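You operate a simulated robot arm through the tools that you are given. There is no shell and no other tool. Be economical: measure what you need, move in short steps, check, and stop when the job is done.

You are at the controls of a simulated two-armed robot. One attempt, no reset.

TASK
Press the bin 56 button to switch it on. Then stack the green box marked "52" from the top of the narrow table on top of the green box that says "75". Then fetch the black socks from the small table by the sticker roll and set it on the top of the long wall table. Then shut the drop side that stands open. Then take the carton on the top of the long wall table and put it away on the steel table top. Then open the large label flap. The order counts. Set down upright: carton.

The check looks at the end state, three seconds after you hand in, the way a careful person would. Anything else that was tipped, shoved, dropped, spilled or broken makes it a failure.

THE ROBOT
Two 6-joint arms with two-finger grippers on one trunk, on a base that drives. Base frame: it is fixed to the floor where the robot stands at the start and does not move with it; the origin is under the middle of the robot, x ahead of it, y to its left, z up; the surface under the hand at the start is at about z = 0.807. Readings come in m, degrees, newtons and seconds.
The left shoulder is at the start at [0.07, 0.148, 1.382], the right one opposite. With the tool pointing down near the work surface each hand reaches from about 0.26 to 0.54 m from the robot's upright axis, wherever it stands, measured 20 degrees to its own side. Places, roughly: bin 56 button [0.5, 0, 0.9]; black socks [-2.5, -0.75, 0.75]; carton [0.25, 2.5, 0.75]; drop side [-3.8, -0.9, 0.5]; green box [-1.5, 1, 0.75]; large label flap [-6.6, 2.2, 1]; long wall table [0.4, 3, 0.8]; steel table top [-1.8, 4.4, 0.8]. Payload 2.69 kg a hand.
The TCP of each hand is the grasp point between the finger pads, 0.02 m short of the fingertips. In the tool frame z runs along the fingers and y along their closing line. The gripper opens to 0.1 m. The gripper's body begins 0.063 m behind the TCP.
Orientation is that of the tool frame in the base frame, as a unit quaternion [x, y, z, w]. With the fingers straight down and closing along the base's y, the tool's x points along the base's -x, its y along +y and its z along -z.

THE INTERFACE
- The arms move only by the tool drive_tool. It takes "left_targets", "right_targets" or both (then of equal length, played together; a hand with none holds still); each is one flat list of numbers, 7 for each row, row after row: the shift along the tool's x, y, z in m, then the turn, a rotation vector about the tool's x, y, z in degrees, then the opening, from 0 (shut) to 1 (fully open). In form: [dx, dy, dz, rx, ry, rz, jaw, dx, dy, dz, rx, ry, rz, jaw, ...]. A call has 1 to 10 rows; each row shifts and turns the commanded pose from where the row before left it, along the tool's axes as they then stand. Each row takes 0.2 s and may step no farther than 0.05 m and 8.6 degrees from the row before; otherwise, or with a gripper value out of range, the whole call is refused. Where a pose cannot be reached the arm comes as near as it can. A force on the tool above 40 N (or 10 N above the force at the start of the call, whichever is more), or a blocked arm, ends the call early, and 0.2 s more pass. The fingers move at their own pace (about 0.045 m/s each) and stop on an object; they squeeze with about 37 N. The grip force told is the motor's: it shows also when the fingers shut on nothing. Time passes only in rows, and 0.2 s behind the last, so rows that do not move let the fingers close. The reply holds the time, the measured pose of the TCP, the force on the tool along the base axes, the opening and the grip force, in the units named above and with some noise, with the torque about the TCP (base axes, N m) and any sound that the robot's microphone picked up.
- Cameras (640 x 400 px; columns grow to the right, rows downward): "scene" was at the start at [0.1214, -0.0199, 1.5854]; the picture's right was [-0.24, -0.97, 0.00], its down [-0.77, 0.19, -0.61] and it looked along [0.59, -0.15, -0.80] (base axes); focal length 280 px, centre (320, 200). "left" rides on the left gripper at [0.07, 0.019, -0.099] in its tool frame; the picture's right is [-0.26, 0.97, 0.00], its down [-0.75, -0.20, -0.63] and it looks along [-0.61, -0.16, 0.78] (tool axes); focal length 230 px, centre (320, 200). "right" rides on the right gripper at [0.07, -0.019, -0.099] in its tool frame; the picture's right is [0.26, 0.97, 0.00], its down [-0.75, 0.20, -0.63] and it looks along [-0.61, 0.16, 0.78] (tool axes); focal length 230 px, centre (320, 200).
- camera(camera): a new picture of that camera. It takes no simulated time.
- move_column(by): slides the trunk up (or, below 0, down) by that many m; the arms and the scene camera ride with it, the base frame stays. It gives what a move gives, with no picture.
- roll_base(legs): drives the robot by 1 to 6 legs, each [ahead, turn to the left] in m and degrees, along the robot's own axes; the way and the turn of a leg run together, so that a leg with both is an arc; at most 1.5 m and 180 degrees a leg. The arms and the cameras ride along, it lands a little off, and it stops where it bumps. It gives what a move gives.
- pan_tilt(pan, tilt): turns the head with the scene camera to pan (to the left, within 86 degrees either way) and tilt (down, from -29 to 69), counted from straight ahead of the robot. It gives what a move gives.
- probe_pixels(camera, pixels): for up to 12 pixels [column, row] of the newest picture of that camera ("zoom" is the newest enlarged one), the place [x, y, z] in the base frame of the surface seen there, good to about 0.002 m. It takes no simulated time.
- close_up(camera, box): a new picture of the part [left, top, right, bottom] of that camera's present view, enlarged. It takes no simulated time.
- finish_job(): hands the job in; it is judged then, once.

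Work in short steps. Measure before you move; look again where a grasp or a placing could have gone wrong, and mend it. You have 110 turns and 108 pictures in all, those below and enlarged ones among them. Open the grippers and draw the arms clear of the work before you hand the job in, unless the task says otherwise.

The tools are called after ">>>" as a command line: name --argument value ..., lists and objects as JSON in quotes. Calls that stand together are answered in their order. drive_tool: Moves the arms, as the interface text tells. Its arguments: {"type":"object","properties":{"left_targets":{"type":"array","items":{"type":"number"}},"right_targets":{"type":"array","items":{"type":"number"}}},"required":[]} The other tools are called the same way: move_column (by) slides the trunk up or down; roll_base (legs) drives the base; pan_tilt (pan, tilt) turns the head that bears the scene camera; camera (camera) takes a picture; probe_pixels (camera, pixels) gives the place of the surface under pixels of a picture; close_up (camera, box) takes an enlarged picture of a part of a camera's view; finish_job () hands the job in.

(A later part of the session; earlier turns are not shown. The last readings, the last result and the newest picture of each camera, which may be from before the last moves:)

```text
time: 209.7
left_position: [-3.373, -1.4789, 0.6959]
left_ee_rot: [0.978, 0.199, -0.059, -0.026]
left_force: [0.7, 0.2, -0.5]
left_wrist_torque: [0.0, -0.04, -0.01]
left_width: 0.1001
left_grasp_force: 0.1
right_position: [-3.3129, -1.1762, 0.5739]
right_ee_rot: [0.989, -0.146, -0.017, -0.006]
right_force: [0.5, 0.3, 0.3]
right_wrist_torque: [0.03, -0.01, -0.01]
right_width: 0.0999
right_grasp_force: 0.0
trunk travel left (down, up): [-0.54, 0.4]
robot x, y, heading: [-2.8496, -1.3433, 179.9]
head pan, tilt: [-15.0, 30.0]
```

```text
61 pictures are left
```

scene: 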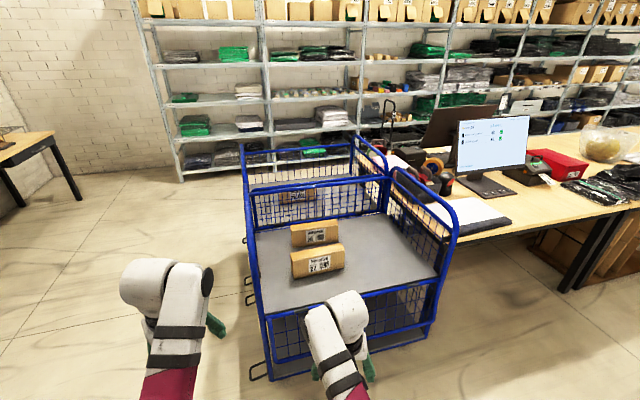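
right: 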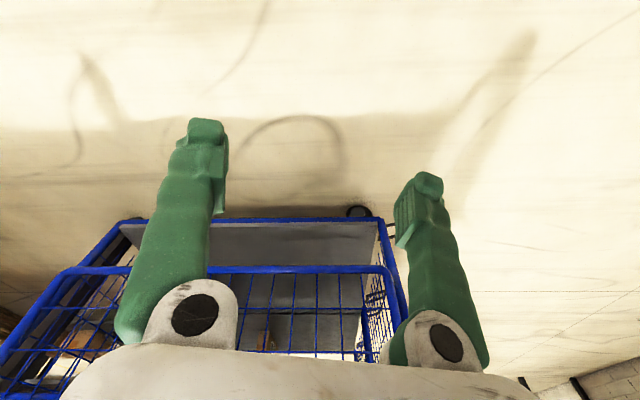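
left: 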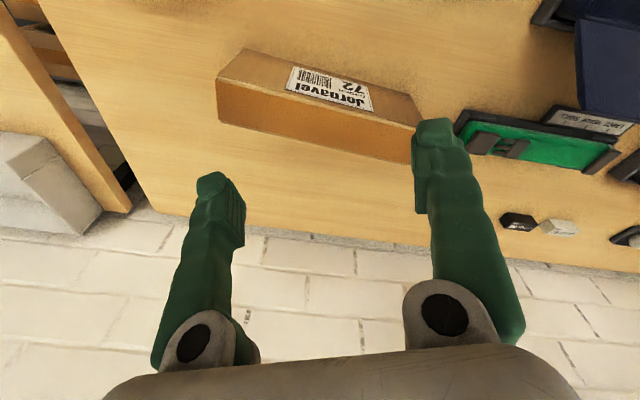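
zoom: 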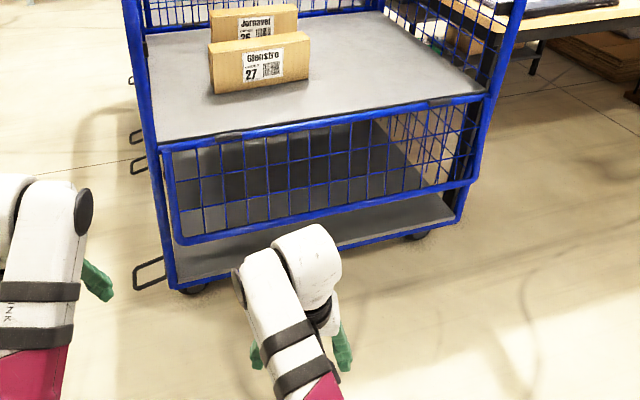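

I probe the panel's bottom bar, side bars and hinge.

>>> probe_pixels --camera "zoom" --pixels '[[200, 235], [330, 213], [440, 192], [180, 215], [185, 241], [330, 125], [250, 138], [478, 150], [168, 160], [232, 170], [160, 210], [240, 190]]'

>>> probe_pixels --camera "right" --pixels '[[300, 270], [260, 270], [280, 266], [280, 274], [300, 222], [340, 270], [390, 280], [240, 300]]'

```text
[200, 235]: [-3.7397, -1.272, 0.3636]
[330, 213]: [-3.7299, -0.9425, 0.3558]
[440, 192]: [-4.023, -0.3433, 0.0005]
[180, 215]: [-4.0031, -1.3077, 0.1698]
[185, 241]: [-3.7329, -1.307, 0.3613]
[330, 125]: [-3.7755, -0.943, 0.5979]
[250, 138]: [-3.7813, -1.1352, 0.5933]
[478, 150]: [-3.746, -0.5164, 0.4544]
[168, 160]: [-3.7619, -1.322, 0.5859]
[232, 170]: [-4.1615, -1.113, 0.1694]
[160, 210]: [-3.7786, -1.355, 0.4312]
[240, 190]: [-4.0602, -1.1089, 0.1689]
```

```text
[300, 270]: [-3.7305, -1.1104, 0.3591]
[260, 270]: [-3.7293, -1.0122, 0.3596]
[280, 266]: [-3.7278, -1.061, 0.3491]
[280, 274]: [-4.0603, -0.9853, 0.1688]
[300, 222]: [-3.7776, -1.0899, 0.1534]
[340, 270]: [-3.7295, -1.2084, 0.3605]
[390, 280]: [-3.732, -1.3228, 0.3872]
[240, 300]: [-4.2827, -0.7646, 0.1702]
```

The bottom bar sits at x≈-3.73, z≈0.36, and the hinge at z≈0.59, so it swings up about 170°. I'll lift it with the right fingers under the bar; first I straighten the hand's yaw and pitch it forward.

>>> drive_tool --right_targets '[0, 0, 0, 0, 0, -8.4, 0, 0, 0, 0, 0, 0, -8.4, 0, 0, 0, 0, 0, -8.4, 0, 0, 0, 0, 0, 0, -8.4, 0, 0, 0, 0, 0, 0, -8.4, 0, 0, 0, 0, 0, 0, -8.4, 0, 0, 0, 0, 0, 0, -8.4, 0, 0, 0, 0, 0, 0, -8.4, 0, 0, 0, 0, 0, 0, -8.4, 0, 0, 0, 0, 0, 0, -8.4, 0, 0, 0]'

```text
refused: targets must be a list of 7 to 70 entries
```

I miscounted the rows; resend properly.

>>> drive_tool --right_targets '[0, 0, 0, 0, 0, -8.4, 0, 0, 0, 0, 0, 0, -8.4, 0, 0, 0, 0, 0, -8.4, 0, 0, 0, 0, 0, 0, -8.4, 0, 0, 0, 0, 0, 0, -8.4, 0, 0, 0, 0, 0, 0, -8.4, 0, 0, 0, 0, 0, 0, -8.4, 0, 0, 0, 0, 0, 0, -8.4, 0, 0, 0, 0, 0, 0, -8.4, 0, 0, 0, 0, 0, 0, -8.4, 0, 0]'

>>> camera --camera "scene"

```text
time: 211.1
left_position: [-3.3728, -1.4779, 0.697]
left_ee_rot: [0.978, 0.199, -0.059, -0.026]
left_force: [0.9, 0.3, 0.0]
left_wrist_torque: [-0.01, -0.01, 0.01]
left_width: 0.1001
left_grasp_force: 0.1
right_position: [-3.3177, -1.1089, 0.5782]
right_ee_rot: [0.951, 0.02, -0.298, -0.084]
right_force: [-0.8, 0.0, -0.7]
right_wrist_torque: [0.02, 0.03, 0.01]
right_width: 0.0
right_grasp_force: 20.0
trunk travel left (down, up): [-0.54, 0.4]
robot x, y, heading: [-2.8504, -1.3437, 179.5]
head pan, tilt: [-15.0, 30.0]
stopped in row 7 (right hand): the arm was blocked; the commanded pose is now the measured one
```

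```text
60 pictures are left
```

scene: 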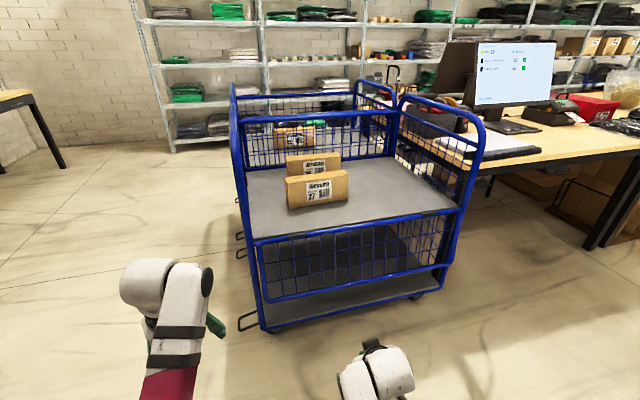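

The hand jammed near the body; I need to extend while pitching. I lower the trunk 0.2 and extend forward with pitching.

>>> move_column --by -0.15

>>> drive_tool --right_targets '[-0.037, 0, 0.026, 0, 0, 0, 0, -0.033, 0, 0.028, 0, -8, 0, 0, -0.03, 0, 0.032, 0, -8, 0, 0, -0.026, 0, 0.036, 0, -8, 0, 0, -0.022, 0, 0.039, 0, -8, 0, 0]'

>>> camera --camera "scene"

```text
time: 212.8
left_position: [-3.3719, -1.4792, 0.5465]
left_ee_rot: [0.978, 0.199, -0.059, -0.026]
left_force: [0.1, 0.3, 0.0]
left_wrist_torque: [-0.02, -0.04, 0.02]
left_width: 0.1001
left_grasp_force: 0.0
right_position: [-3.3186, -1.1106, 0.4277]
right_ee_rot: [0.951, 0.021, -0.298, -0.083]
right_force: [0.3, -0.7, -0.4]
right_wrist_torque: [-0.02, 0.0, 0.02]
right_width: 0.0
right_grasp_force: 29.5
trunk travel left (down, up): [-0.39, 0.55]
robot x, y, heading: [-2.8495, -1.3425, 179.6]
head pan, tilt: [-15.0, 30.0]
```

```text
time: 214.1
left_position: [-3.3724, -1.4789, 0.5463]
left_ee_rot: [0.978, 0.198, -0.058, -0.026]
left_force: [-0.3, -1.2, 0.2]
left_wrist_torque: [0.05, 0.0, -0.02]
left_width: 0.1003
left_grasp_force: 0.1
right_position: [-3.5253, -1.1129, 0.4485]
right_ee_rot: [0.839, 0.029, -0.536, -0.085]
right_force: [0.5, -3.2, -0.1]
right_wrist_torque: [0.09, 0.06, -0.23]
right_width: 0.0001
right_grasp_force: 29.5
right hand out of reach, approached as far as the arm can: row 5
trunk travel left (down, up): [-0.39, 0.55]
robot x, y, heading: [-2.848, -1.3439, 179.8]
head pan, tilt: [-15.0, 30.0]
```

```text
59 pictures are left
```

scene: 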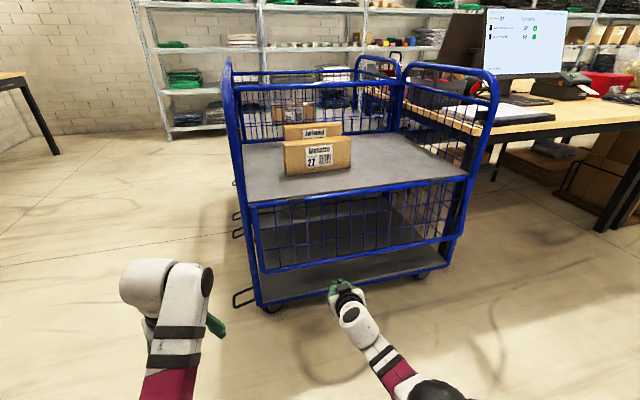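

Pitch is now 65° from down. I continue pitching to slightly above horizontal.

>>> drive_tool --right_targets '[0, 0, 0, 0, -8, 0, 0, 0, 0, 0, 0, -8, 0, 0, 0, 0, 0, 0, -8, 0, 0, 0, 0, 0, 0, -8, 0, 0, 0, 0, 0, 0, -8, 0, 0, 0, 0, 0, 0, -8, 0, 0]'

>>> camera --camera "right"

```text
time: 215.4
left_position: [-3.3734, -1.4789, 0.5456]
left_ee_rot: [0.978, 0.198, -0.059, -0.027]
left_force: [0.3, 1.1, 0.2]
left_wrist_torque: [-0.01, -0.04, -0.01]
left_width: 0.0999
left_grasp_force: 0.0
right_position: [-3.5102, -1.1505, 0.5334]
right_ee_rot: [-0.621, -0.026, 0.779, 0.081]
right_force: [0.4, 0.1, 0.9]
right_wrist_torque: [0.0, 0.0, -0.02]
right_width: 0.0001
right_grasp_force: 29.2
right hand out of reach, approached as far as the arm can: row 1, 3, 4, 5, 6
trunk travel left (down, up): [-0.39, 0.55]
robot x, y, heading: [-2.8484, -1.3444, 179.8]
head pan, tilt: [-15.0, 30.0]
```

```text
58 pictures are left
```

right: 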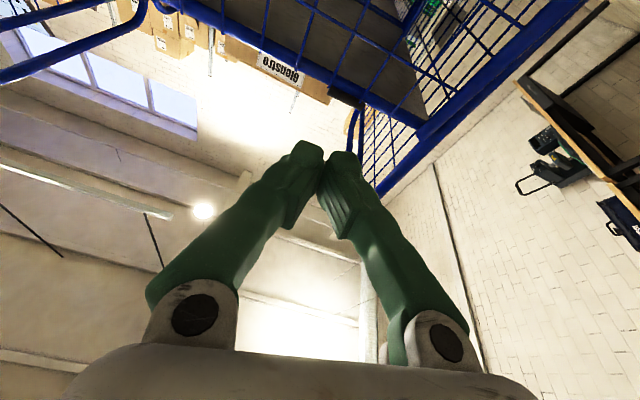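

Tool now points forward, 13° up. I lower the trunk 0.25 so the fingers go below the bar, then drive 0.18 forward.

>>> move_column --by -0.24

>>> roll_base --legs '[[0.15, 0]]'

>>> camera --camera "scene"

>>> camera --camera "right"

```text
time: 217.9
left_position: [-3.3729, -1.4788, 0.3062]
left_ee_rot: [0.978, 0.199, -0.058, -0.026]
left_force: [0.0, -0.3, -0.6]
left_wrist_torque: [0.01, -0.02, 0.02]
left_width: 0.1
left_grasp_force: 0.0
right_position: [-3.5095, -1.1496, 0.2927]
right_ee_rot: [-0.623, -0.027, 0.778, 0.08]
right_force: [-0.2, 0.6, -0.1]
right_wrist_torque: [-0.02, 0.03, -0.03]
right_width: 0.0
right_grasp_force: 29.6
trunk travel left (down, up): [-0.15, 0.79]
robot x, y, heading: [-2.8482, -1.3415, 179.7]
head pan, tilt: [-15.0, 30.0]
```

```text
time: 219.3
left_position: [-3.5191, -1.477, 0.307]
left_ee_rot: [0.978, 0.197, -0.057, -0.026]
left_force: [-0.3, -0.2, -0.4]
left_wrist_torque: [0.01, 0.02, -0.01]
left_width: 0.0997
left_grasp_force: 0.0
right_position: [-3.6549, -1.1467, 0.2921]
right_ee_rot: [-0.623, -0.025, 0.778, 0.082]
right_force: [0.2, 0.6, 0.2]
right_wrist_torque: [0.01, 0.04, 0.03]
right_width: 0.0001
right_grasp_force: 30.0
trunk travel left (down, up): [-0.15, 0.79]
robot x, y, heading: [-2.995, -1.3424, 179.5]
head pan, tilt: [-15.0, 30.0]
```

```text
57 pictures are left
```

scene: 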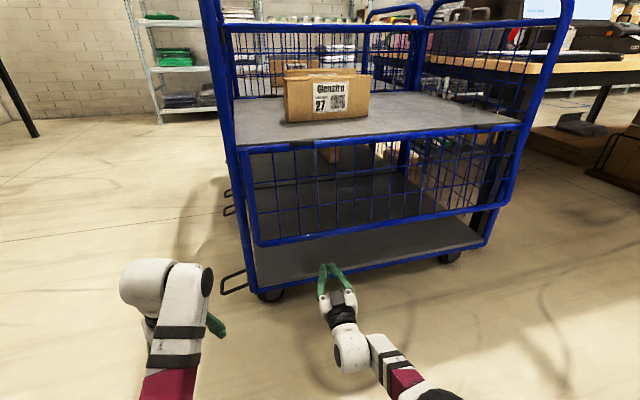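

```text
56 pictures are left
```

right: 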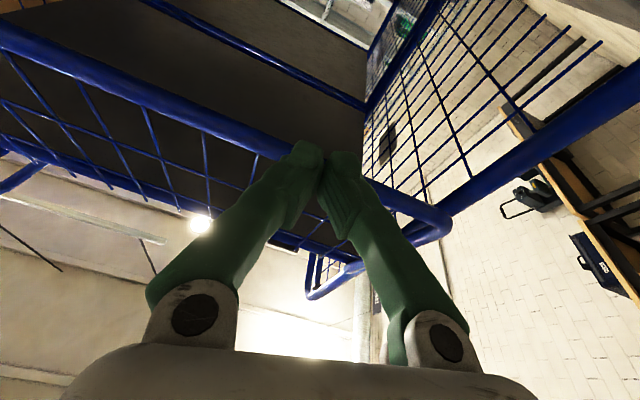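

Clear to slide under the bar. I drive 0.1 m forward so the fingers pass beneath the bar.

>>> roll_base --legs '[[0.1, 0]]'

>>> camera --camera "right"

```text
time: 220.4
left_position: [-3.6186, -1.4745, 0.3057]
left_ee_rot: [0.978, 0.196, -0.058, -0.027]
left_force: [-0.6, 0.0, 0.4]
left_wrist_torque: [0.02, 0.02, 0.01]
left_width: 0.1001
left_grasp_force: 0.0
right_position: [-3.7543, -1.1455, 0.2915]
right_ee_rot: [-0.622, -0.026, 0.778, 0.082]
right_force: [0.3, -0.4, -0.4]
right_wrist_torque: [0.0, 0.01, 0.0]
right_width: 0.0001
right_grasp_force: 29.4
trunk travel left (down, up): [-0.15, 0.79]
robot x, y, heading: [-3.092, -1.344, 179.3]
head pan, tilt: [-15.0, 30.0]
```

```text
55 pictures are left
```

right: 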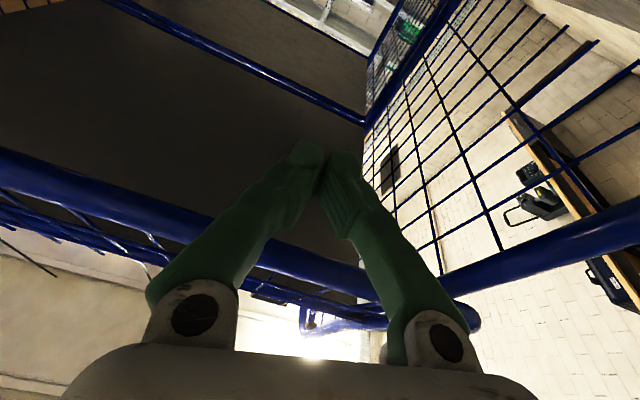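

The bar now crosses above mid-finger. I raise the trunk 0.04 to touch it.

>>> move_column --by 0.04

```text
time: 221.3
left_position: [-3.6183, -1.4741, 0.3457]
left_ee_rot: [0.978, 0.196, -0.057, -0.027]
left_force: [-0.5, -0.2, -0.9]
left_wrist_torque: [0.01, 0.0, 0.03]
left_width: 0.1002
left_grasp_force: 0.0
right_position: [-3.7541, -1.1455, 0.332]
right_ee_rot: [-0.623, -0.025, 0.778, 0.083]
right_force: [-0.3, 0.0, 0.7]
right_wrist_torque: [-0.02, -0.02, 0.02]
right_width: 0.0001
right_grasp_force: 29.3
trunk travel left (down, up): [-0.19, 0.75]
robot x, y, heading: [-3.0946, -1.343, 179.3]
head pan, tilt: [-15.0, 30.0]
```

Just below contact. I pull back and up along the panel's arc.

>>> drive_tool --right_targets '[-0.0099, -0.0024, -0.013, 0, 0, 0, 0, -0.0099, -0.0024, -0.013, 0, 0, 0, 0, -0.0099, -0.0024, -0.013, 0, 0, 0, 0, -0.0099, -0.0024, -0.013, 0, 0, 0, 0, -0.0099, -0.0024, -0.013, 0, 0, 0, 0, -0.0099, -0.0024, -0.013, 0, 0, 0, 0]'

>>> camera --camera "scene"

```text
time: 222.7
left_position: [-3.6255, -1.4726, 0.3389]
left_ee_rot: [0.978, 0.195, -0.063, -0.026]
left_force: [0.5, -0.3, 0.0]
left_wrist_torque: [-0.03, -0.02, 0.01]
left_width: 0.0998
left_grasp_force: 0.0
right_position: [-3.6643, -1.145, 0.3732]
right_ee_rot: [-0.622, -0.024, 0.778, 0.083]
right_force: [1.2, 0.7, -8.3]
right_wrist_torque: [0.05, 0.75, 0.09]
right_width: 0.0
right_grasp_force: 28.9
trunk travel left (down, up): [-0.19, 0.75]
robot x, y, heading: [-3.0929, -1.342, 179.3]
head pan, tilt: [-15.0, 30.0]
```

```text
54 pictures are left
```

scene: 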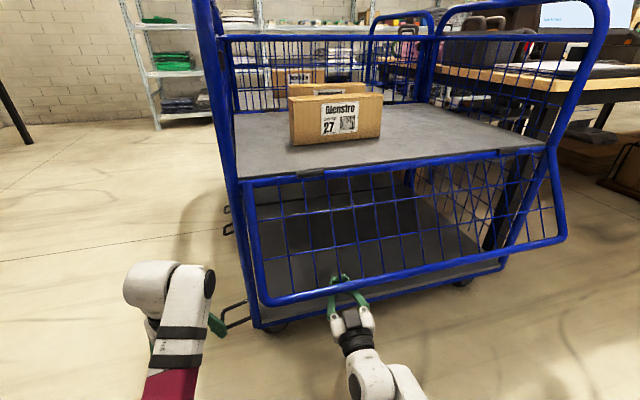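

The panel swings out nicely, bar near the palm. I continue with base back and column up alternately, keeping the arm posture.

>>> roll_base --legs '[[-0.04, 0]]'

>>> move_column --by 0.06

>>> camera --camera "scene"

```text
time: 223.6
left_position: [-3.5803, -1.4756, 0.3462]
left_ee_rot: [0.979, 0.196, -0.058, -0.026]
left_force: [-0.2, 0.3, -0.1]
left_wrist_torque: [0.0, -0.01, 0.02]
left_width: 0.1001
left_grasp_force: 0.1
right_position: [-3.6254, -1.1452, 0.3727]
right_ee_rot: [-0.623, -0.026, 0.778, 0.083]
right_force: [-1.1, 1.4, -3.9]
right_wrist_torque: [-0.02, -0.01, 0.05]
right_width: 0.0
right_grasp_force: 29.7
trunk travel left (down, up): [-0.19, 0.75]
robot x, y, heading: [-3.0537, -1.3397, 179.3]
head pan, tilt: [-15.0, 30.0]
```

```text
time: 224.6
left_position: [-3.5802, -1.4747, 0.4061]
left_ee_rot: [0.978, 0.197, -0.059, -0.027]
left_force: [0.4, 0.4, 0.2]
left_wrist_torque: [0.01, -0.03, 0.03]
left_width: 0.0999
left_grasp_force: 0.2
right_position: [-3.6269, -1.1457, 0.4337]
right_ee_rot: [-0.622, -0.026, 0.778, 0.081]
right_force: [-2.3, 1.2, -3.9]
right_wrist_torque: [-0.1, 0.15, 0.12]
right_width: 0.0001
right_grasp_force: 29.9
trunk travel left (down, up): [-0.25, 0.69]
robot x, y, heading: [-3.0573, -1.3419, 179.2]
head pan, tilt: [-15.0, 30.0]
```

```text
53 pictures are left
```

scene: 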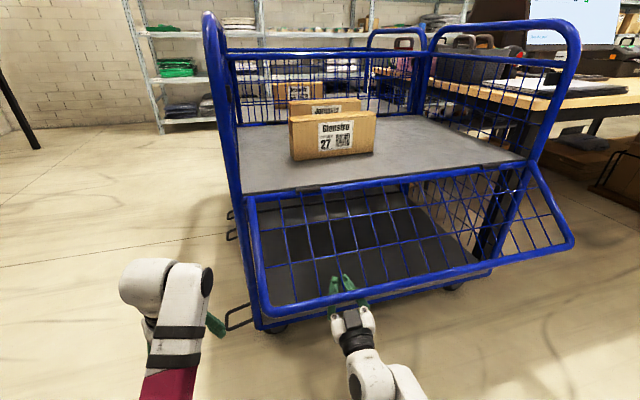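

Good. I probe the bar's current place to track the angle.

>>> probe_pixels --camera "scene" --pixels '[[305, 308], [390, 292], [440, 279], [520, 258], [300, 195], [400, 182]]'

>>> move_column --by 0.05

```text
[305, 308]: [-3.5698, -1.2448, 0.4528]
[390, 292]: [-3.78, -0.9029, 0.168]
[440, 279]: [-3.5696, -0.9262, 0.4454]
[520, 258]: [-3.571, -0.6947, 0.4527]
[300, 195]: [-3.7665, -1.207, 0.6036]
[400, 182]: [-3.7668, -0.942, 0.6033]
```

```text
time: 225.5
left_position: [-3.5846, -1.4735, 0.4502]
left_ee_rot: [0.978, 0.196, -0.064, -0.025]
left_force: [-0.3, -0.4, -0.4]
left_wrist_torque: [0.01, -0.02, 0.02]
left_width: 0.0998
left_grasp_force: 0.0
right_position: [-3.624, -1.1457, 0.48]
right_ee_rot: [-0.624, -0.025, 0.776, 0.082]
right_force: [26.0, -1.3, -18.6]
right_wrist_torque: [-0.03, 1.7, 0.62]
right_width: 0.0
right_grasp_force: 29.4
trunk travel left (down, up): [-0.3, 0.64]
robot x, y, heading: [-3.0527, -1.342, 179.7]
head pan, tilt: [-15.0, 30.0]
```

The bar presses the palm (26 N in +x); I back the base 0.05 and continue up.

>>> roll_base --legs '[[-0.05, 0]]'

>>> move_column --by 0.06

>>> camera --camera "scene"

```text
time: 226.4
left_position: [-3.528, -1.4765, 0.4577]
left_ee_rot: [0.978, 0.196, -0.06, -0.026]
left_force: [-0.1, -0.2, -0.2]
left_wrist_torque: [0.0, -0.01, 0.03]
left_width: 0.0999
left_grasp_force: 0.2
right_position: [-3.5754, -1.1471, 0.4833]
right_ee_rot: [-0.624, -0.025, 0.777, 0.082]
right_force: [3.0, 1.3, -5.8]
right_wrist_torque: [-0.13, 0.18, -0.03]
right_width: 0.0001
right_grasp_force: 29.8
trunk travel left (down, up): [-0.3, 0.64]
robot x, y, heading: [-2.9994, -1.3418, 179.4]
head pan, tilt: [-15.0, 30.0]
```

```text
time: 227.4
left_position: [-3.5303, -1.475, 0.5168]
left_ee_rot: [0.979, 0.196, -0.059, -0.026]
left_force: [0.4, 0.2, 0.0]
left_wrist_torque: [-0.01, 0.03, 0.02]
left_width: 0.1
left_grasp_force: 0.2
right_position: [-3.5758, -1.146, 0.5412]
right_ee_rot: [-0.624, -0.024, 0.777, 0.084]
right_force: [0.6, 0.4, -5.1]
right_wrist_torque: [-0.13, 0.26, 0.03]
right_width: 0.0
right_grasp_force: 29.6
trunk travel left (down, up): [-0.36, 0.58]
robot x, y, heading: [-3.0045, -1.338, 179.6]
head pan, tilt: [-15.0, 30.0]
```

```text
52 pictures are left
```

scene: 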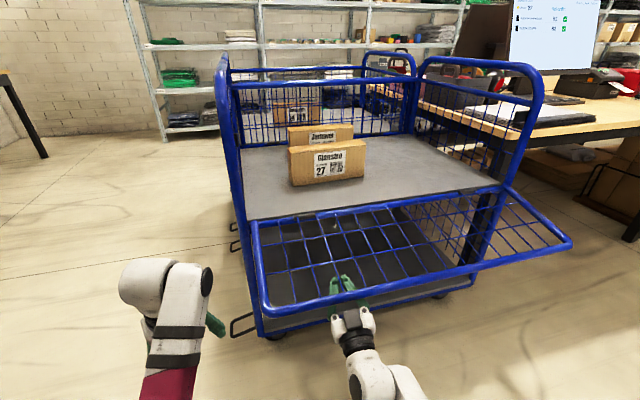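

Near horizontal. I pitch the tool down 32° while supporting, then raise further.

>>> drive_tool --right_targets '[0, 0, 0, 0, 8, 0, 0, 0, 0, 0, 0, 8, 0, 0, 0, 0, 0, 0, 8, 0, 0, 0, 0, 0, 0, 8, 0, 0]'

>>> move_column --by 0.06

>>> camera --camera "scene"

```text
time: 228.4
left_position: [-3.5293, -1.4754, 0.5161]
left_ee_rot: [0.978, 0.197, -0.06, -0.027]
left_force: [-0.5, -0.1, 0.1]
left_wrist_torque: [0.03, 0.01, -0.06]
left_width: 0.1002
left_grasp_force: 0.0
right_position: [-3.5756, -1.14, 0.557]
right_ee_rot: [0.709, 0.0, -0.698, -0.099]
right_force: [0.8, -3.9, -4.8]
right_wrist_torque: [-0.08, 0.3, -0.19]
right_width: 0.0002
right_grasp_force: 29.9
right hand out of reach, approached as far as the arm can: row 2, 3, 4
trunk travel left (down, up): [-0.36, 0.58]
robot x, y, heading: [-3.0007, -1.3436, 179.5]
head pan, tilt: [-15.0, 30.0]
```

```text
time: 229.4
left_position: [-3.53, -1.4748, 0.5765]
left_ee_rot: [0.979, 0.196, -0.059, -0.027]
left_force: [-0.5, 0.0, -0.5]
left_wrist_torque: [0.03, -0.02, -0.04]
left_width: 0.1
left_grasp_force: 0.0
right_position: [-3.5759, -1.1405, 0.6161]
right_ee_rot: [0.709, 0.001, -0.698, -0.099]
right_force: [-0.8, -0.6, -5.2]
right_wrist_torque: [-0.12, 0.26, 0.01]
right_width: 0.0002
right_grasp_force: 29.8
trunk travel left (down, up): [-0.42, 0.52]
robot x, y, heading: [-3.0041, -1.3396, 179.1]
head pan, tilt: [-15.0, 30.0]
```

```text
51 pictures are left
```

scene: 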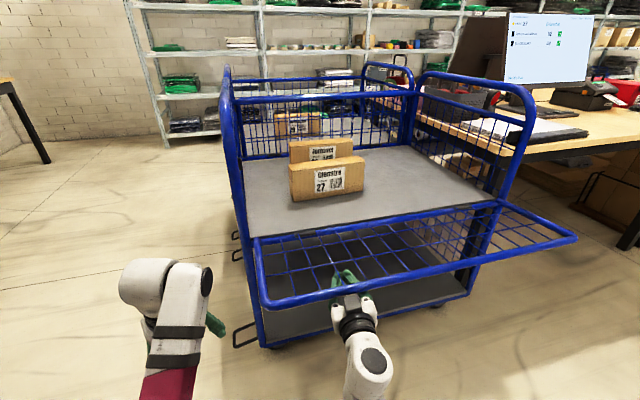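

Panel is just past horizontal, tool level. I continue pitching the tool down.

>>> drive_tool --right_targets '[0, 0, 0, 0, 8, 0, 0, 0, 0, 0, 0, 8, 0, 0, 0, 0, 0, 0, 8, 0, 0]'

```text
time: 230.4
left_position: [-3.5299, -1.4765, 0.5779]
left_ee_rot: [0.978, 0.196, -0.061, -0.027]
left_force: [0.3, -0.7, 0.3]
left_wrist_torque: [0.01, -0.02, -0.01]
left_width: 0.0998
left_grasp_force: 0.1
right_position: [-3.5679, -1.0936, 0.6169]
right_ee_rot: [0.813, -0.019, -0.561, -0.155]
right_force: [2.5, -2.2, -3.9]
right_wrist_torque: [-0.01, 0.32, -0.15]
right_width: 0.0002
right_grasp_force: 29.0
right hand out of reach, approached as far as the arm can: row 1
trunk travel left (down, up): [-0.42, 0.52]
robot x, y, heading: [-3.0067, -1.3422, 179.4]
head pan, tilt: [-15.0, 30.0]
stopped in row 3 (right hand): the arm was blocked; the commanded pose is now the measured one
```

The arm is cramped; I extend it forward a little (and back toward y −1.12), then back the base to make room.

>>> drive_tool --right_targets '[-0.007, 0.01, 0.014, 0, 0, 0, 0, -0.007, 0.01, 0.014, 0, 0, 0, 0]'

>>> roll_base --legs '[[-0.05, 0]]'

>>> camera --camera "scene"

```text
time: 230.8
left_position: [-3.5333, -1.4718, 0.5742]
left_ee_rot: [0.978, 0.194, -0.069, -0.028]
left_force: [0.5, 0.1, -0.1]
left_wrist_torque: [-0.01, -0.06, 0.02]
left_width: 0.1001
left_grasp_force: 0.1
right_position: [-3.5793, -1.0967, 0.6171]
right_ee_rot: [0.811, -0.022, -0.562, -0.16]
right_force: [18.2, 0.5, -0.1]
right_wrist_torque: [0.16, 0.95, 0.78]
right_width: 0.0001
right_grasp_force: 30.1
trunk travel left (down, up): [-0.42, 0.52]
robot x, y, heading: [-3.0065, -1.3405, 178.9]
head pan, tilt: [-15.0, 30.0]
stopped in row 2 (right hand): the force on the tool passed its limit at 55 N (the readings are from after the stop); the commanded pose is now the measured one
```

```text
time: 231.8
left_position: [-3.4844, -1.474, 0.5764]
left_ee_rot: [0.978, 0.194, -0.065, -0.028]
left_force: [0.0, -0.4, 0.0]
left_wrist_torque: [-0.01, 0.01, 0.01]
left_width: 0.0999
left_grasp_force: 0.1
right_position: [-3.533, -1.0964, 0.6157]
right_ee_rot: [0.812, -0.019, -0.561, -0.158]
right_force: [2.5, 1.8, -5.5]
right_wrist_torque: [-0.1, 0.1, 0.04]
right_width: 0.0002
right_grasp_force: 29.6
trunk travel left (down, up): [-0.42, 0.52]
robot x, y, heading: [-2.954, -1.341, 179.1]
head pan, tilt: [-15.0, 30.0]
```

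```text
50 pictures are left
```

scene: 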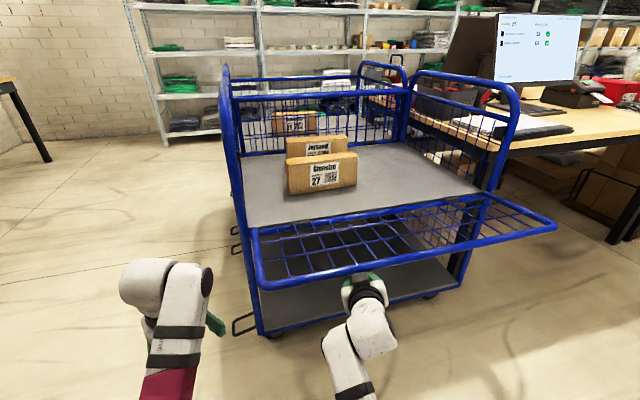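

I probe the bar to know where it rests on the fingers.

>>> probe_pixels --camera "scene" --pixels '[[300, 282], [420, 257], [500, 238], [300, 215], [420, 200], [370, 270]]'

>>> camera --camera "right"

```text
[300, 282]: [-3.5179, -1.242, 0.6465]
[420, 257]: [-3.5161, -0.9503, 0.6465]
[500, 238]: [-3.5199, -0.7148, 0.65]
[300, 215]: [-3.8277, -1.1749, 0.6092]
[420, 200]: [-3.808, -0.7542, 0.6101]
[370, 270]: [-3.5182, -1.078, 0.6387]
```

```text
49 pictures are left
```

right: 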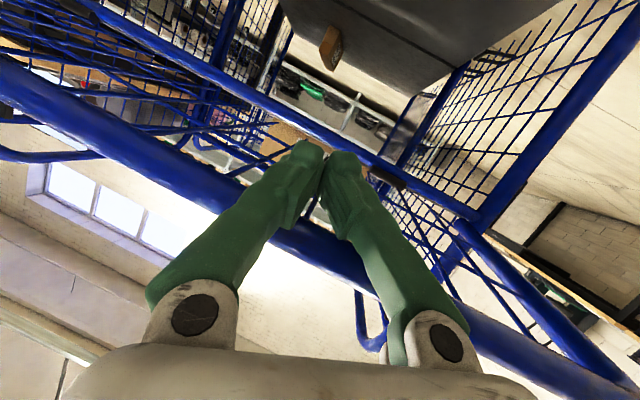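

The bar is 8 mm behind the TCP at φ≈10°. I slide the fingers further under, then pitch down while rising along the arc.

>>> drive_tool --right_targets '[-0.0077, 0, 0.0132, 0, 0, 0, 0, -0.0077, 0, 0.0132, 0, 0, 0, 0, -0.0157, 0, 0.0064, 0, 8, 0, 0, -0.0165, 0, 0.0041, 0, 8, 0, 0, -0.0169, 0, 0.0017, 0, 8, 0, 0]'

>>> camera --camera "scene"

```text
time: 232.8
left_position: [-3.4829, -1.4715, 0.5778]
left_ee_rot: [0.978, 0.193, -0.073, -0.029]
left_force: [0.5, -0.2, -0.2]
left_wrist_torque: [0.01, -0.02, 0.03]
left_width: 0.1
left_grasp_force: 0.1
right_position: [-3.5757, -1.0928, 0.6562]
right_ee_rot: [0.87, -0.04, -0.466, -0.156]
right_force: [41.6, -5.0, 11.5]
right_wrist_torque: [-0.55, 1.65, 2.63]
right_width: 0.0
right_grasp_force: 29.1
trunk travel left (down, up): [-0.42, 0.52]
robot x, y, heading: [-2.9518, -1.3414, 178.6]
head pan, tilt: [-15.0, 30.0]
stopped in row 4 (right hand): the force on the tool passed its limit at 48 N (the readings are from after the stop); the commanded pose is now the measured one
```

```text
48 pictures are left
```

scene: 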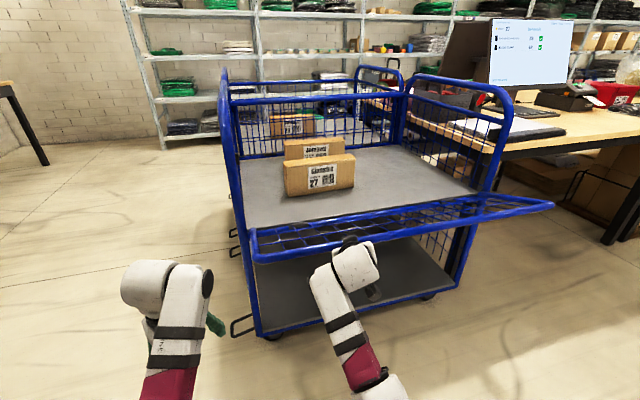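

Panel is ~25° above horizontal and the palm presses the bar. I raise the column to let it swing up.

>>> move_column --by 0.05

>>> drive_tool --right_targets '[0, 0, 0, 0, 8, 0, 0, -0.005, 0, 0, 0, 8, 0, 0]'

>>> camera --camera "scene"

```text
time: 233.7
left_position: [-3.487, -1.4714, 0.6225]
left_ee_rot: [0.979, 0.193, -0.068, -0.027]
left_force: [-0.3, -0.8, 0.0]
left_wrist_torque: [0.04, -0.04, -0.01]
left_width: 0.1001
left_grasp_force: 0.1
right_position: [-3.5832, -1.0905, 0.6971]
right_ee_rot: [0.873, -0.04, -0.461, -0.156]
right_force: [4.6, -1.1, -2.9]
right_wrist_torque: [-0.03, 0.23, -0.14]
right_width: 0.0
right_grasp_force: 28.8
trunk travel left (down, up): [-0.47, 0.47]
robot x, y, heading: [-2.9508, -1.3408, 179.0]
head pan, tilt: [-15.0, 30.0]
```

```text
time: 234.3
left_position: [-3.4855, -1.47, 0.6229]
left_ee_rot: [0.978, 0.194, -0.07, -0.028]
left_force: [-0.3, -1.0, -0.5]
left_wrist_torque: [-0.01, 0.0, 0.02]
left_width: 0.0998
left_grasp_force: 0.1
right_position: [-3.5854, -1.0899, 0.7035]
right_ee_rot: [0.928, -0.062, -0.336, -0.149]
right_force: [9.1, -0.4, 1.1]
right_wrist_torque: [-0.09, 0.42, 0.49]
right_width: 0.0
right_grasp_force: 29.7
trunk travel left (down, up): [-0.47, 0.47]
robot x, y, heading: [-2.9542, -1.342, 179.0]
head pan, tilt: [-15.0, 30.0]
```

```text
47 pictures are left
```

scene: 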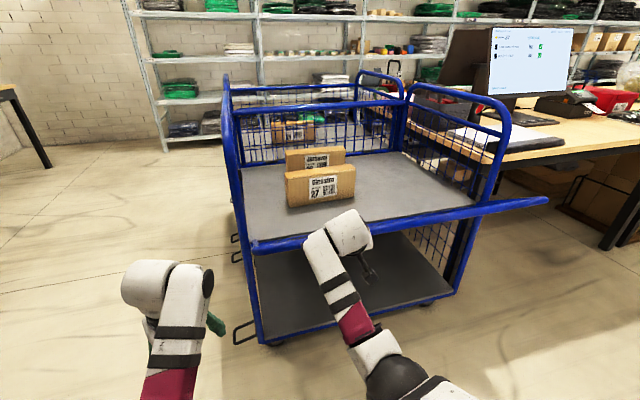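

Panel now ~35°. I continue pitching toward vertical while pushing in and up.

>>> drive_tool --right_targets '[-0.0244, 0, -0.0057, 0, 8, 0, 0, -0.0233, 0, -0.009, 0, 8, 0, 0, -0.0218, 0, -0.0122, 0, 8, 0, 0]'

>>> camera --camera "scene"

```text
time: 235.1
left_position: [-3.4863, -1.4721, 0.6235]
left_ee_rot: [0.978, 0.195, -0.07, -0.028]
left_force: [0.3, 0.3, -0.1]
left_wrist_torque: [0.01, -0.03, -0.01]
left_width: 0.1001
left_grasp_force: 0.1
right_position: [-3.6157, -1.0939, 0.7601]
right_ee_rot: [0.978, -0.091, -0.135, -0.133]
right_force: [5.5, -2.3, 0.0]
right_wrist_torque: [0.11, 0.3, 0.22]
right_width: 0.0
right_grasp_force: 29.7
right hand out of reach, approached as far as the arm can: row 3
trunk travel left (down, up): [-0.47, 0.47]
robot x, y, heading: [-2.9556, -1.3469, 179.1]
head pan, tilt: [-15.0, 30.0]
```

```text
46 pictures are left
```

scene: 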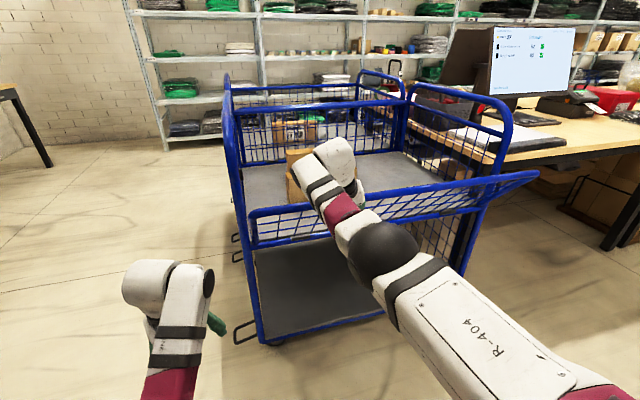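

The tool now points almost down and the panel is at ~50°. I push with the base.

>>> roll_base --legs '[[0.06, 0]]'

>>> move_column --by 0.05

>>> roll_base --legs '[[0.05, 0]]'

>>> camera --camera "scene"

```text
time: 236.0
left_position: [-3.527, -1.471, 0.6249]
left_ee_rot: [0.978, 0.193, -0.071, -0.029]
left_force: [0.4, 0.1, 0.5]
left_wrist_torque: [0.03, 0.0, 0.01]
left_width: 0.0999
left_grasp_force: 0.1
right_position: [-3.6593, -1.0923, 0.7774]
right_ee_rot: [0.974, -0.093, -0.154, -0.134]
right_force: [10.0, 0.9, 16.9]
right_wrist_torque: [-1.1, 0.83, 0.65]
right_width: 0.0001
right_grasp_force: 28.8
trunk travel left (down, up): [-0.47, 0.47]
robot x, y, heading: [-2.9988, -1.3433, 178.8]
head pan, tilt: [-15.0, 30.0]
stopped in leg 1: the force on the tool passed its limit at 88 N (the readings are from after the stop); the commanded pose is now the measured one
```

```text
time: 237.0
left_position: [-3.5281, -1.4699, 0.6726]
left_ee_rot: [0.978, 0.193, -0.069, -0.028]
left_force: [0.7, -0.3, -0.6]
left_wrist_torque: [0.0, -0.06, 0.02]
left_width: 0.0998
left_grasp_force: 0.1
right_position: [-3.6604, -1.0912, 0.8194]
right_ee_rot: [0.976, -0.092, -0.147, -0.134]
right_force: [1.8, -0.9, -0.4]
right_wrist_torque: [0.02, 0.03, 0.1]
right_width: 0.0001
right_grasp_force: 29.5
trunk travel left (down, up): [-0.52, 0.42]
robot x, y, heading: [-2.9965, -1.3396, 178.5]
head pan, tilt: [-15.0, 30.0]
```

```text
time: 237.9
left_position: [-3.5733, -1.4698, 0.6785]
left_ee_rot: [0.978, 0.193, -0.074, -0.028]
left_force: [-0.2, 0.3, 0.1]
left_wrist_torque: [-0.03, -0.01, 0.03]
left_width: 0.1001
left_grasp_force: 0.0
right_position: [-3.7065, -1.0911, 0.8272]
right_ee_rot: [0.975, -0.094, -0.152, -0.133]
right_force: [1.9, -1.4, -0.5]
right_wrist_torque: [-0.01, 0.15, 0.04]
right_width: 0.0
right_grasp_force: 29.2
trunk travel left (down, up): [-0.52, 0.42]
robot x, y, heading: [-3.0461, -1.3438, 178.6]
head pan, tilt: [-15.0, 30.0]
```

```text
45 pictures are left
```

scene: 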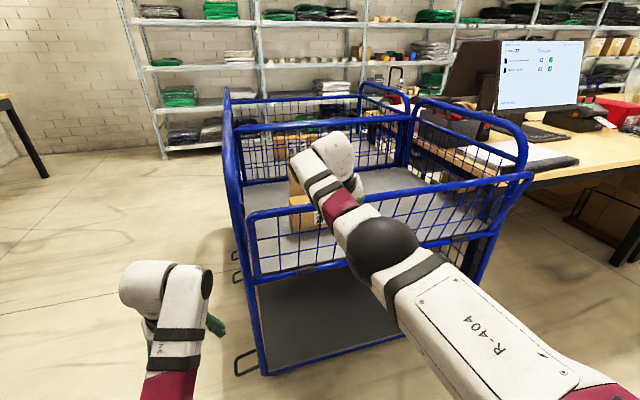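

Panel is nearly upright. I push another 0.05 m to close it.

>>> roll_base --legs '[[0.045, 0]]'

>>> camera --camera "scene"

```text
time: 238.8
left_position: [-3.6161, -1.4683, 0.6789]
left_ee_rot: [0.978, 0.193, -0.075, -0.029]
left_force: [0.6, -0.1, 0.3]
left_wrist_torque: [-0.03, 0.0, 0.02]
left_width: 0.1001
left_grasp_force: 0.1
right_position: [-3.7521, -1.0903, 0.8302]
right_ee_rot: [0.975, -0.094, -0.153, -0.134]
right_force: [0.7, 0.1, 1.3]
right_wrist_torque: [-0.03, 0.05, 0.04]
right_width: 0.0
right_grasp_force: 29.6
trunk travel left (down, up): [-0.52, 0.42]
robot x, y, heading: [-3.0902, -1.3408, 179.0]
head pan, tilt: [-15.0, 30.0]
```

```text
44 pictures are left
```

scene: 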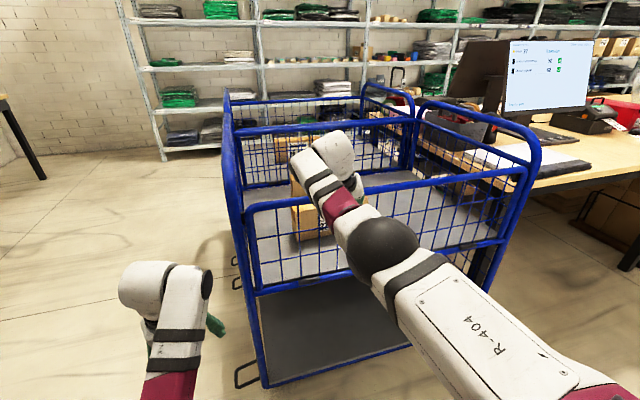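

No latch click yet; I probe the top bar.

>>> probe_pixels --camera "scene" --pixels '[[270, 205], [440, 180], [500, 170], [270, 287], [465, 243], [250, 250], [525, 180]]'

>>> roll_base --legs '[[0.03, 0]]'

```text
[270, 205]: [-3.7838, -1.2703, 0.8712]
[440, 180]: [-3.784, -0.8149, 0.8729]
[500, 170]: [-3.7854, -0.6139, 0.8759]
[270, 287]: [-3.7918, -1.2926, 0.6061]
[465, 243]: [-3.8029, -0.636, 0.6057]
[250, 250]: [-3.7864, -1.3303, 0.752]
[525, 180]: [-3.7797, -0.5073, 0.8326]
```

```text
time: 239.7
left_position: [-3.6405, -1.4677, 0.675]
left_ee_rot: [0.978, 0.194, -0.072, -0.029]
left_force: [-0.2, 0.2, -0.8]
left_wrist_torque: [0.01, 0.0, 0.01]
left_width: 0.0999
left_grasp_force: 0.0
right_position: [-3.7699, -1.0884, 0.8249]
right_ee_rot: [0.976, -0.095, -0.138, -0.137]
right_force: [6.3, -1.7, 0.5]
right_wrist_torque: [0.02, -0.02, 0.02]
right_width: 0.0
right_grasp_force: 29.2
trunk travel left (down, up): [-0.52, 0.42]
robot x, y, heading: [-3.1135, -1.3397, 178.6]
head pan, tilt: [-15.0, 30.0]
stopped in leg 1: the force on the tool passed its limit at 59 N (the readings are from after the stop); the commanded pose is now the measured one
```

It met a hard stop (59 N), upright. I back off slowly and see whether it stays shut.

>>> roll_base --legs '[[-0.05, 0]]'

>>> camera --camera "scene"

>>> probe_pixels --camera "scene" --pixels '[[270, 205], [440, 180], [500, 170], [480, 173], [300, 200]]'

```text
time: 240.6
left_position: [-3.5918, -1.4688, 0.6741]
left_ee_rot: [0.978, 0.193, -0.071, -0.029]
left_force: [0.2, -0.3, 0.4]
left_wrist_torque: [0.01, 0.02, -0.01]
left_width: 0.1004
left_grasp_force: 0.1
right_position: [-3.7229, -1.0889, 0.8223]
right_ee_rot: [0.977, -0.095, -0.137, -0.136]
right_force: [0.4, 1.0, 0.3]
right_wrist_torque: [0.01, 0.02, -0.03]
right_width: 0.0002
right_grasp_force: 29.0
trunk travel left (down, up): [-0.52, 0.42]
robot x, y, heading: [-3.064, -1.3422, 178.6]
head pan, tilt: [-15.0, 30.0]
```

```text
43 pictures are left
```

scene: 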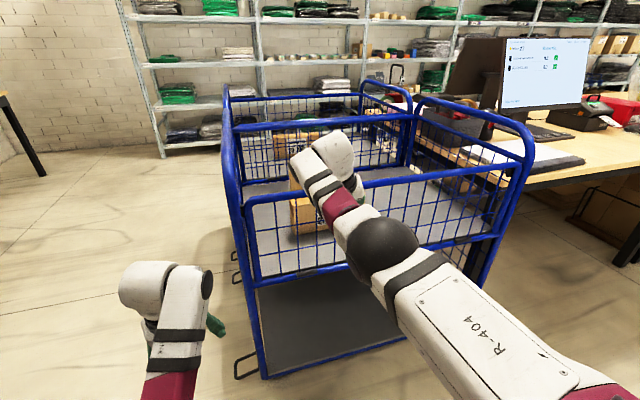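

```text
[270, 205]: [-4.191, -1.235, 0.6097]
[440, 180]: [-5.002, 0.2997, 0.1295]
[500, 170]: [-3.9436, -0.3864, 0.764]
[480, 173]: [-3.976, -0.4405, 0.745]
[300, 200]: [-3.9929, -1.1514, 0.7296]
```

It stays up. I back away further and verify with a clear view.

>>> roll_base --legs '[[-0.35, 0]]'

>>> move_column --by 0.4

>>> camera --camera "scene"

```text
time: 242.8
left_position: [-3.2411, -1.4779, 0.6743]
left_ee_rot: [0.978, 0.195, -0.071, -0.028]
left_force: [-0.5, 0.2, 0.6]
left_wrist_torque: [-0.02, 0.0, 0.03]
left_width: 0.1004
left_grasp_force: 0.0
right_position: [-3.3738, -1.0993, 0.8233]
right_ee_rot: [0.977, -0.092, -0.138, -0.136]
right_force: [0.5, 0.0, 0.0]
right_wrist_torque: [-0.03, 0.01, 0.0]
right_width: 0.0
right_grasp_force: 29.9
trunk travel left (down, up): [-0.52, 0.42]
robot x, y, heading: [-2.7107, -1.3455, 179.1]
head pan, tilt: [-15.0, 30.0]
```

```text
time: 246.7
left_position: [-3.2416, -1.4777, 1.0741]
left_ee_rot: [0.978, 0.196, -0.071, -0.028]
left_force: [-0.4, 0.1, 0.5]
left_wrist_torque: [-0.02, 0.02, 0.02]
left_width: 0.1
left_grasp_force: 0.1
right_position: [-3.3738, -1.1004, 1.2226]
right_ee_rot: [0.977, -0.093, -0.139, -0.135]
right_force: [-0.6, 0.5, 0.7]
right_wrist_torque: [0.01, 0.02, -0.01]
right_width: 0.0002
right_grasp_force: 29.7
trunk travel left (down, up): [-0.92, 0.02]
robot x, y, heading: [-2.712, -1.3472, 179.2]
head pan, tilt: [-15.0, 30.0]
```

```text
42 pictures are left
```

scene: 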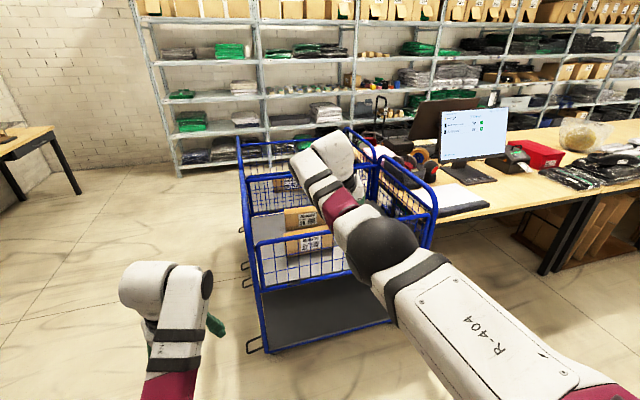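

The drop side stays shut. I normalise the right arm and drive back toward the long wall table.

>>> drive_tool --right_targets '[0.03, 0, 0.03, -4.2, 3.5, 0, 1, 0.03, 0, 0.035, -4.2, 3.5, 0, 1, 0.03, 0, 0.035, -4.2, 3.5, 0, 1, 0.03, 0, 0.035, -4.2, 3.5, 0, 1, 0, 0, 0.03, 0, 0, 0, 1]'

>>> roll_base --legs '[[-1.1, 0], [-1.15, 0], [0, -45], [0, -44]]'

```text
time: 247.9
left_position: [-3.2425, -1.4777, 1.074]
left_ee_rot: [0.978, 0.196, -0.071, -0.029]
left_force: [-0.7, -0.1, 1.1]
left_wrist_torque: [0.03, -0.04, 0.0]
left_width: 0.0999
left_grasp_force: 0.0
right_position: [-3.2859, -1.0968, 1.0385]
right_ee_rot: [0.996, -0.086, -0.031, 0.021]
right_force: [0.1, 0.3, -0.5]
right_wrist_torque: [0.0, -0.02, -0.02]
right_width: 0.1
right_grasp_force: 0.0
trunk travel left (down, up): [-0.92, 0.02]
robot x, y, heading: [-2.7162, -1.3472, 179.0]
head pan, tilt: [-15.0, 30.0]
```

```text
time: 263.0
left_position: [-0.6127, -0.8761, 1.0731]
left_ee_rot: [0.834, -0.546, -0.031, -0.071]
left_force: [-0.2, -0.1, 0.1]
left_wrist_torque: [0.0, 0.0, 0.0]
left_width: 0.1001
left_grasp_force: 0.1
right_position: [-0.2323, -0.825, 1.0396]
right_ee_rot: [-0.649, 0.76, 0.038, 0.007]
right_force: [0.0, -0.2, -0.4]
right_wrist_torque: [0.01, 0.0, -0.01]
right_width: 0.0999
right_grasp_force: 0.1
trunk travel left (down, up): [-0.92, 0.02]
robot x, y, heading: [-0.4724, -1.4026, 89.8]
head pan, tilt: [-15.0, 30.0]
```

On course; drive north to the wall table and face it.

>>> roll_base --legs '[[1.3, 0], [1.3, 0], [1.22, 0], [0, -30], [0, -30], [0, -30]]'

>>> pan_tilt --pan 0 --tilt 50

>>> camera --camera "scene"

```text
time: 286.0
left_position: [0.0288, 2.5947, 1.0744]
left_ee_rot: [-0.216, 0.973, -0.027, 0.073]
left_force: [1.6, 0.8, 1.0]
left_wrist_torque: [-0.05, 0.14, 0.01]
left_width: 0.1
left_grasp_force: 0.2
right_position: [0.0856, 2.2151, 1.0386]
right_ee_rot: [0.067, 0.997, 0.02, 0.03]
right_force: [0.5, 0.1, -0.1]
right_wrist_torque: [-0.02, 0.0, -0.03]
right_width: 0.0999
right_grasp_force: 0.0
trunk travel left (down, up): [-0.92, 0.02]
robot x, y, heading: [-0.4939, 2.4429, 1.3]
head pan, tilt: [-15.0, 30.0]
```

```text
time: 286.8
left_position: [0.0273, 2.593, 1.0744]
left_ee_rot: [-0.216, 0.973, -0.028, 0.074]
left_force: [0.3, 0.1, -0.4]
left_wrist_torque: [-0.01, 0.02, 0.03]
left_width: 0.1
left_grasp_force: 0.1
right_position: [0.0859, 2.2146, 1.0387]
right_ee_rot: [0.066, 0.997, 0.022, 0.03]
right_force: [0.2, -0.3, -0.6]
right_wrist_torque: [0.02, 0.02, -0.01]
right_width: 0.0999
right_grasp_force: 0.1
trunk travel left (down, up): [-0.92, 0.02]
robot x, y, heading: [-0.4925, 2.4411, 1.3]
head pan, tilt: [0.0, 50.0]
```

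```text
41 pictures are left
```

scene: 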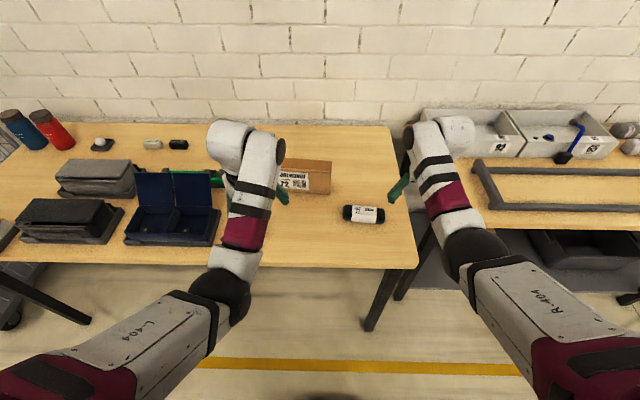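

I level the left hand and turn it so the jaws close along x, then drive forward 0.28.

>>> drive_tool --left_targets '[0, 0, 0, -2.5, 3.8, -7, 1, 0, 0, 0, -2.4, 3.8, -7, 1, 0, 0, 0, 0, 0, -7.8, 1, 0, 0, 0, 0, 0, -7.8, 1, 0, 0, 0, 0, 0, -7.8, 1, 0, 0, 0, 0, 0, -7.8, 1, 0, 0, 0, 0, 0, -7.8, 1, 0, 0, 0, 0, 0, -7.8, 1]'

>>> roll_base --legs '[[0.28, 0]]'

>>> camera --camera "left"

>>> camera --camera "scene"

```text
time: 288.6
left_position: [0.0412, 2.5912, 1.0634]
left_ee_rot: [-0.681, 0.732, -0.007, -0.007]
left_force: [0.1, 0.2, 0.1]
left_wrist_torque: [0.01, -0.01, 0.0]
left_width: 0.0999
left_grasp_force: 0.0
left hand out of reach, approached as far as the arm can: row 1, 2
right_position: [0.0871, 2.2152, 1.0389]
right_ee_rot: [0.066, 0.997, 0.021, 0.03]
right_force: [0.2, -0.6, -0.7]
right_wrist_torque: [0.0, -0.01, 0.0]
right_width: 0.0998
right_grasp_force: 0.1
trunk travel left (down, up): [-0.92, 0.02]
robot x, y, heading: [-0.4948, 2.4429, 1.5]
head pan, tilt: [0.0, 50.0]
```

```text
time: 290.6
left_position: [0.3136, 2.5914, 1.067]
left_ee_rot: [-0.676, 0.736, -0.008, -0.006]
left_force: [0.1, 0.2, -0.8]
left_wrist_torque: [0.0, -0.09, -0.01]
left_width: 0.1002
left_grasp_force: 0.1
right_position: [0.3579, 2.2152, 1.0412]
right_ee_rot: [0.07, 0.997, 0.021, 0.033]
right_force: [-0.8, 0.2, 0.2]
right_wrist_torque: [0.0, 0.0, -0.03]
right_width: 0.0998
right_grasp_force: 0.1
trunk travel left (down, up): [-0.92, 0.02]
robot x, y, heading: [-0.2177, 2.4485, 0.7]
head pan, tilt: [0.0, 50.0]
```

```text
40 pictures are left
```

left: 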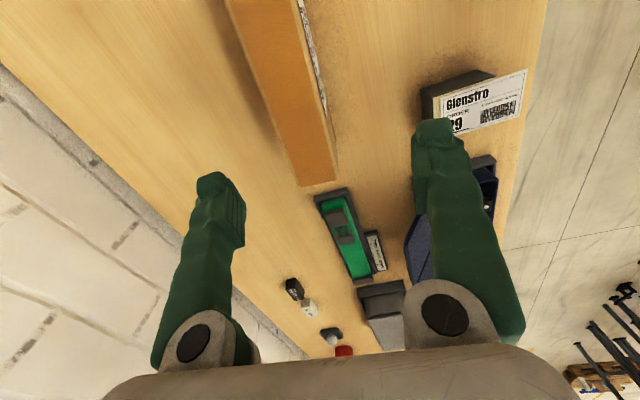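

```text
39 pictures are left
```

scene: 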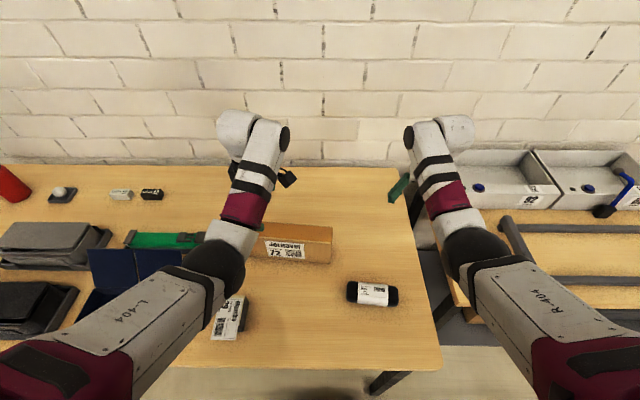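

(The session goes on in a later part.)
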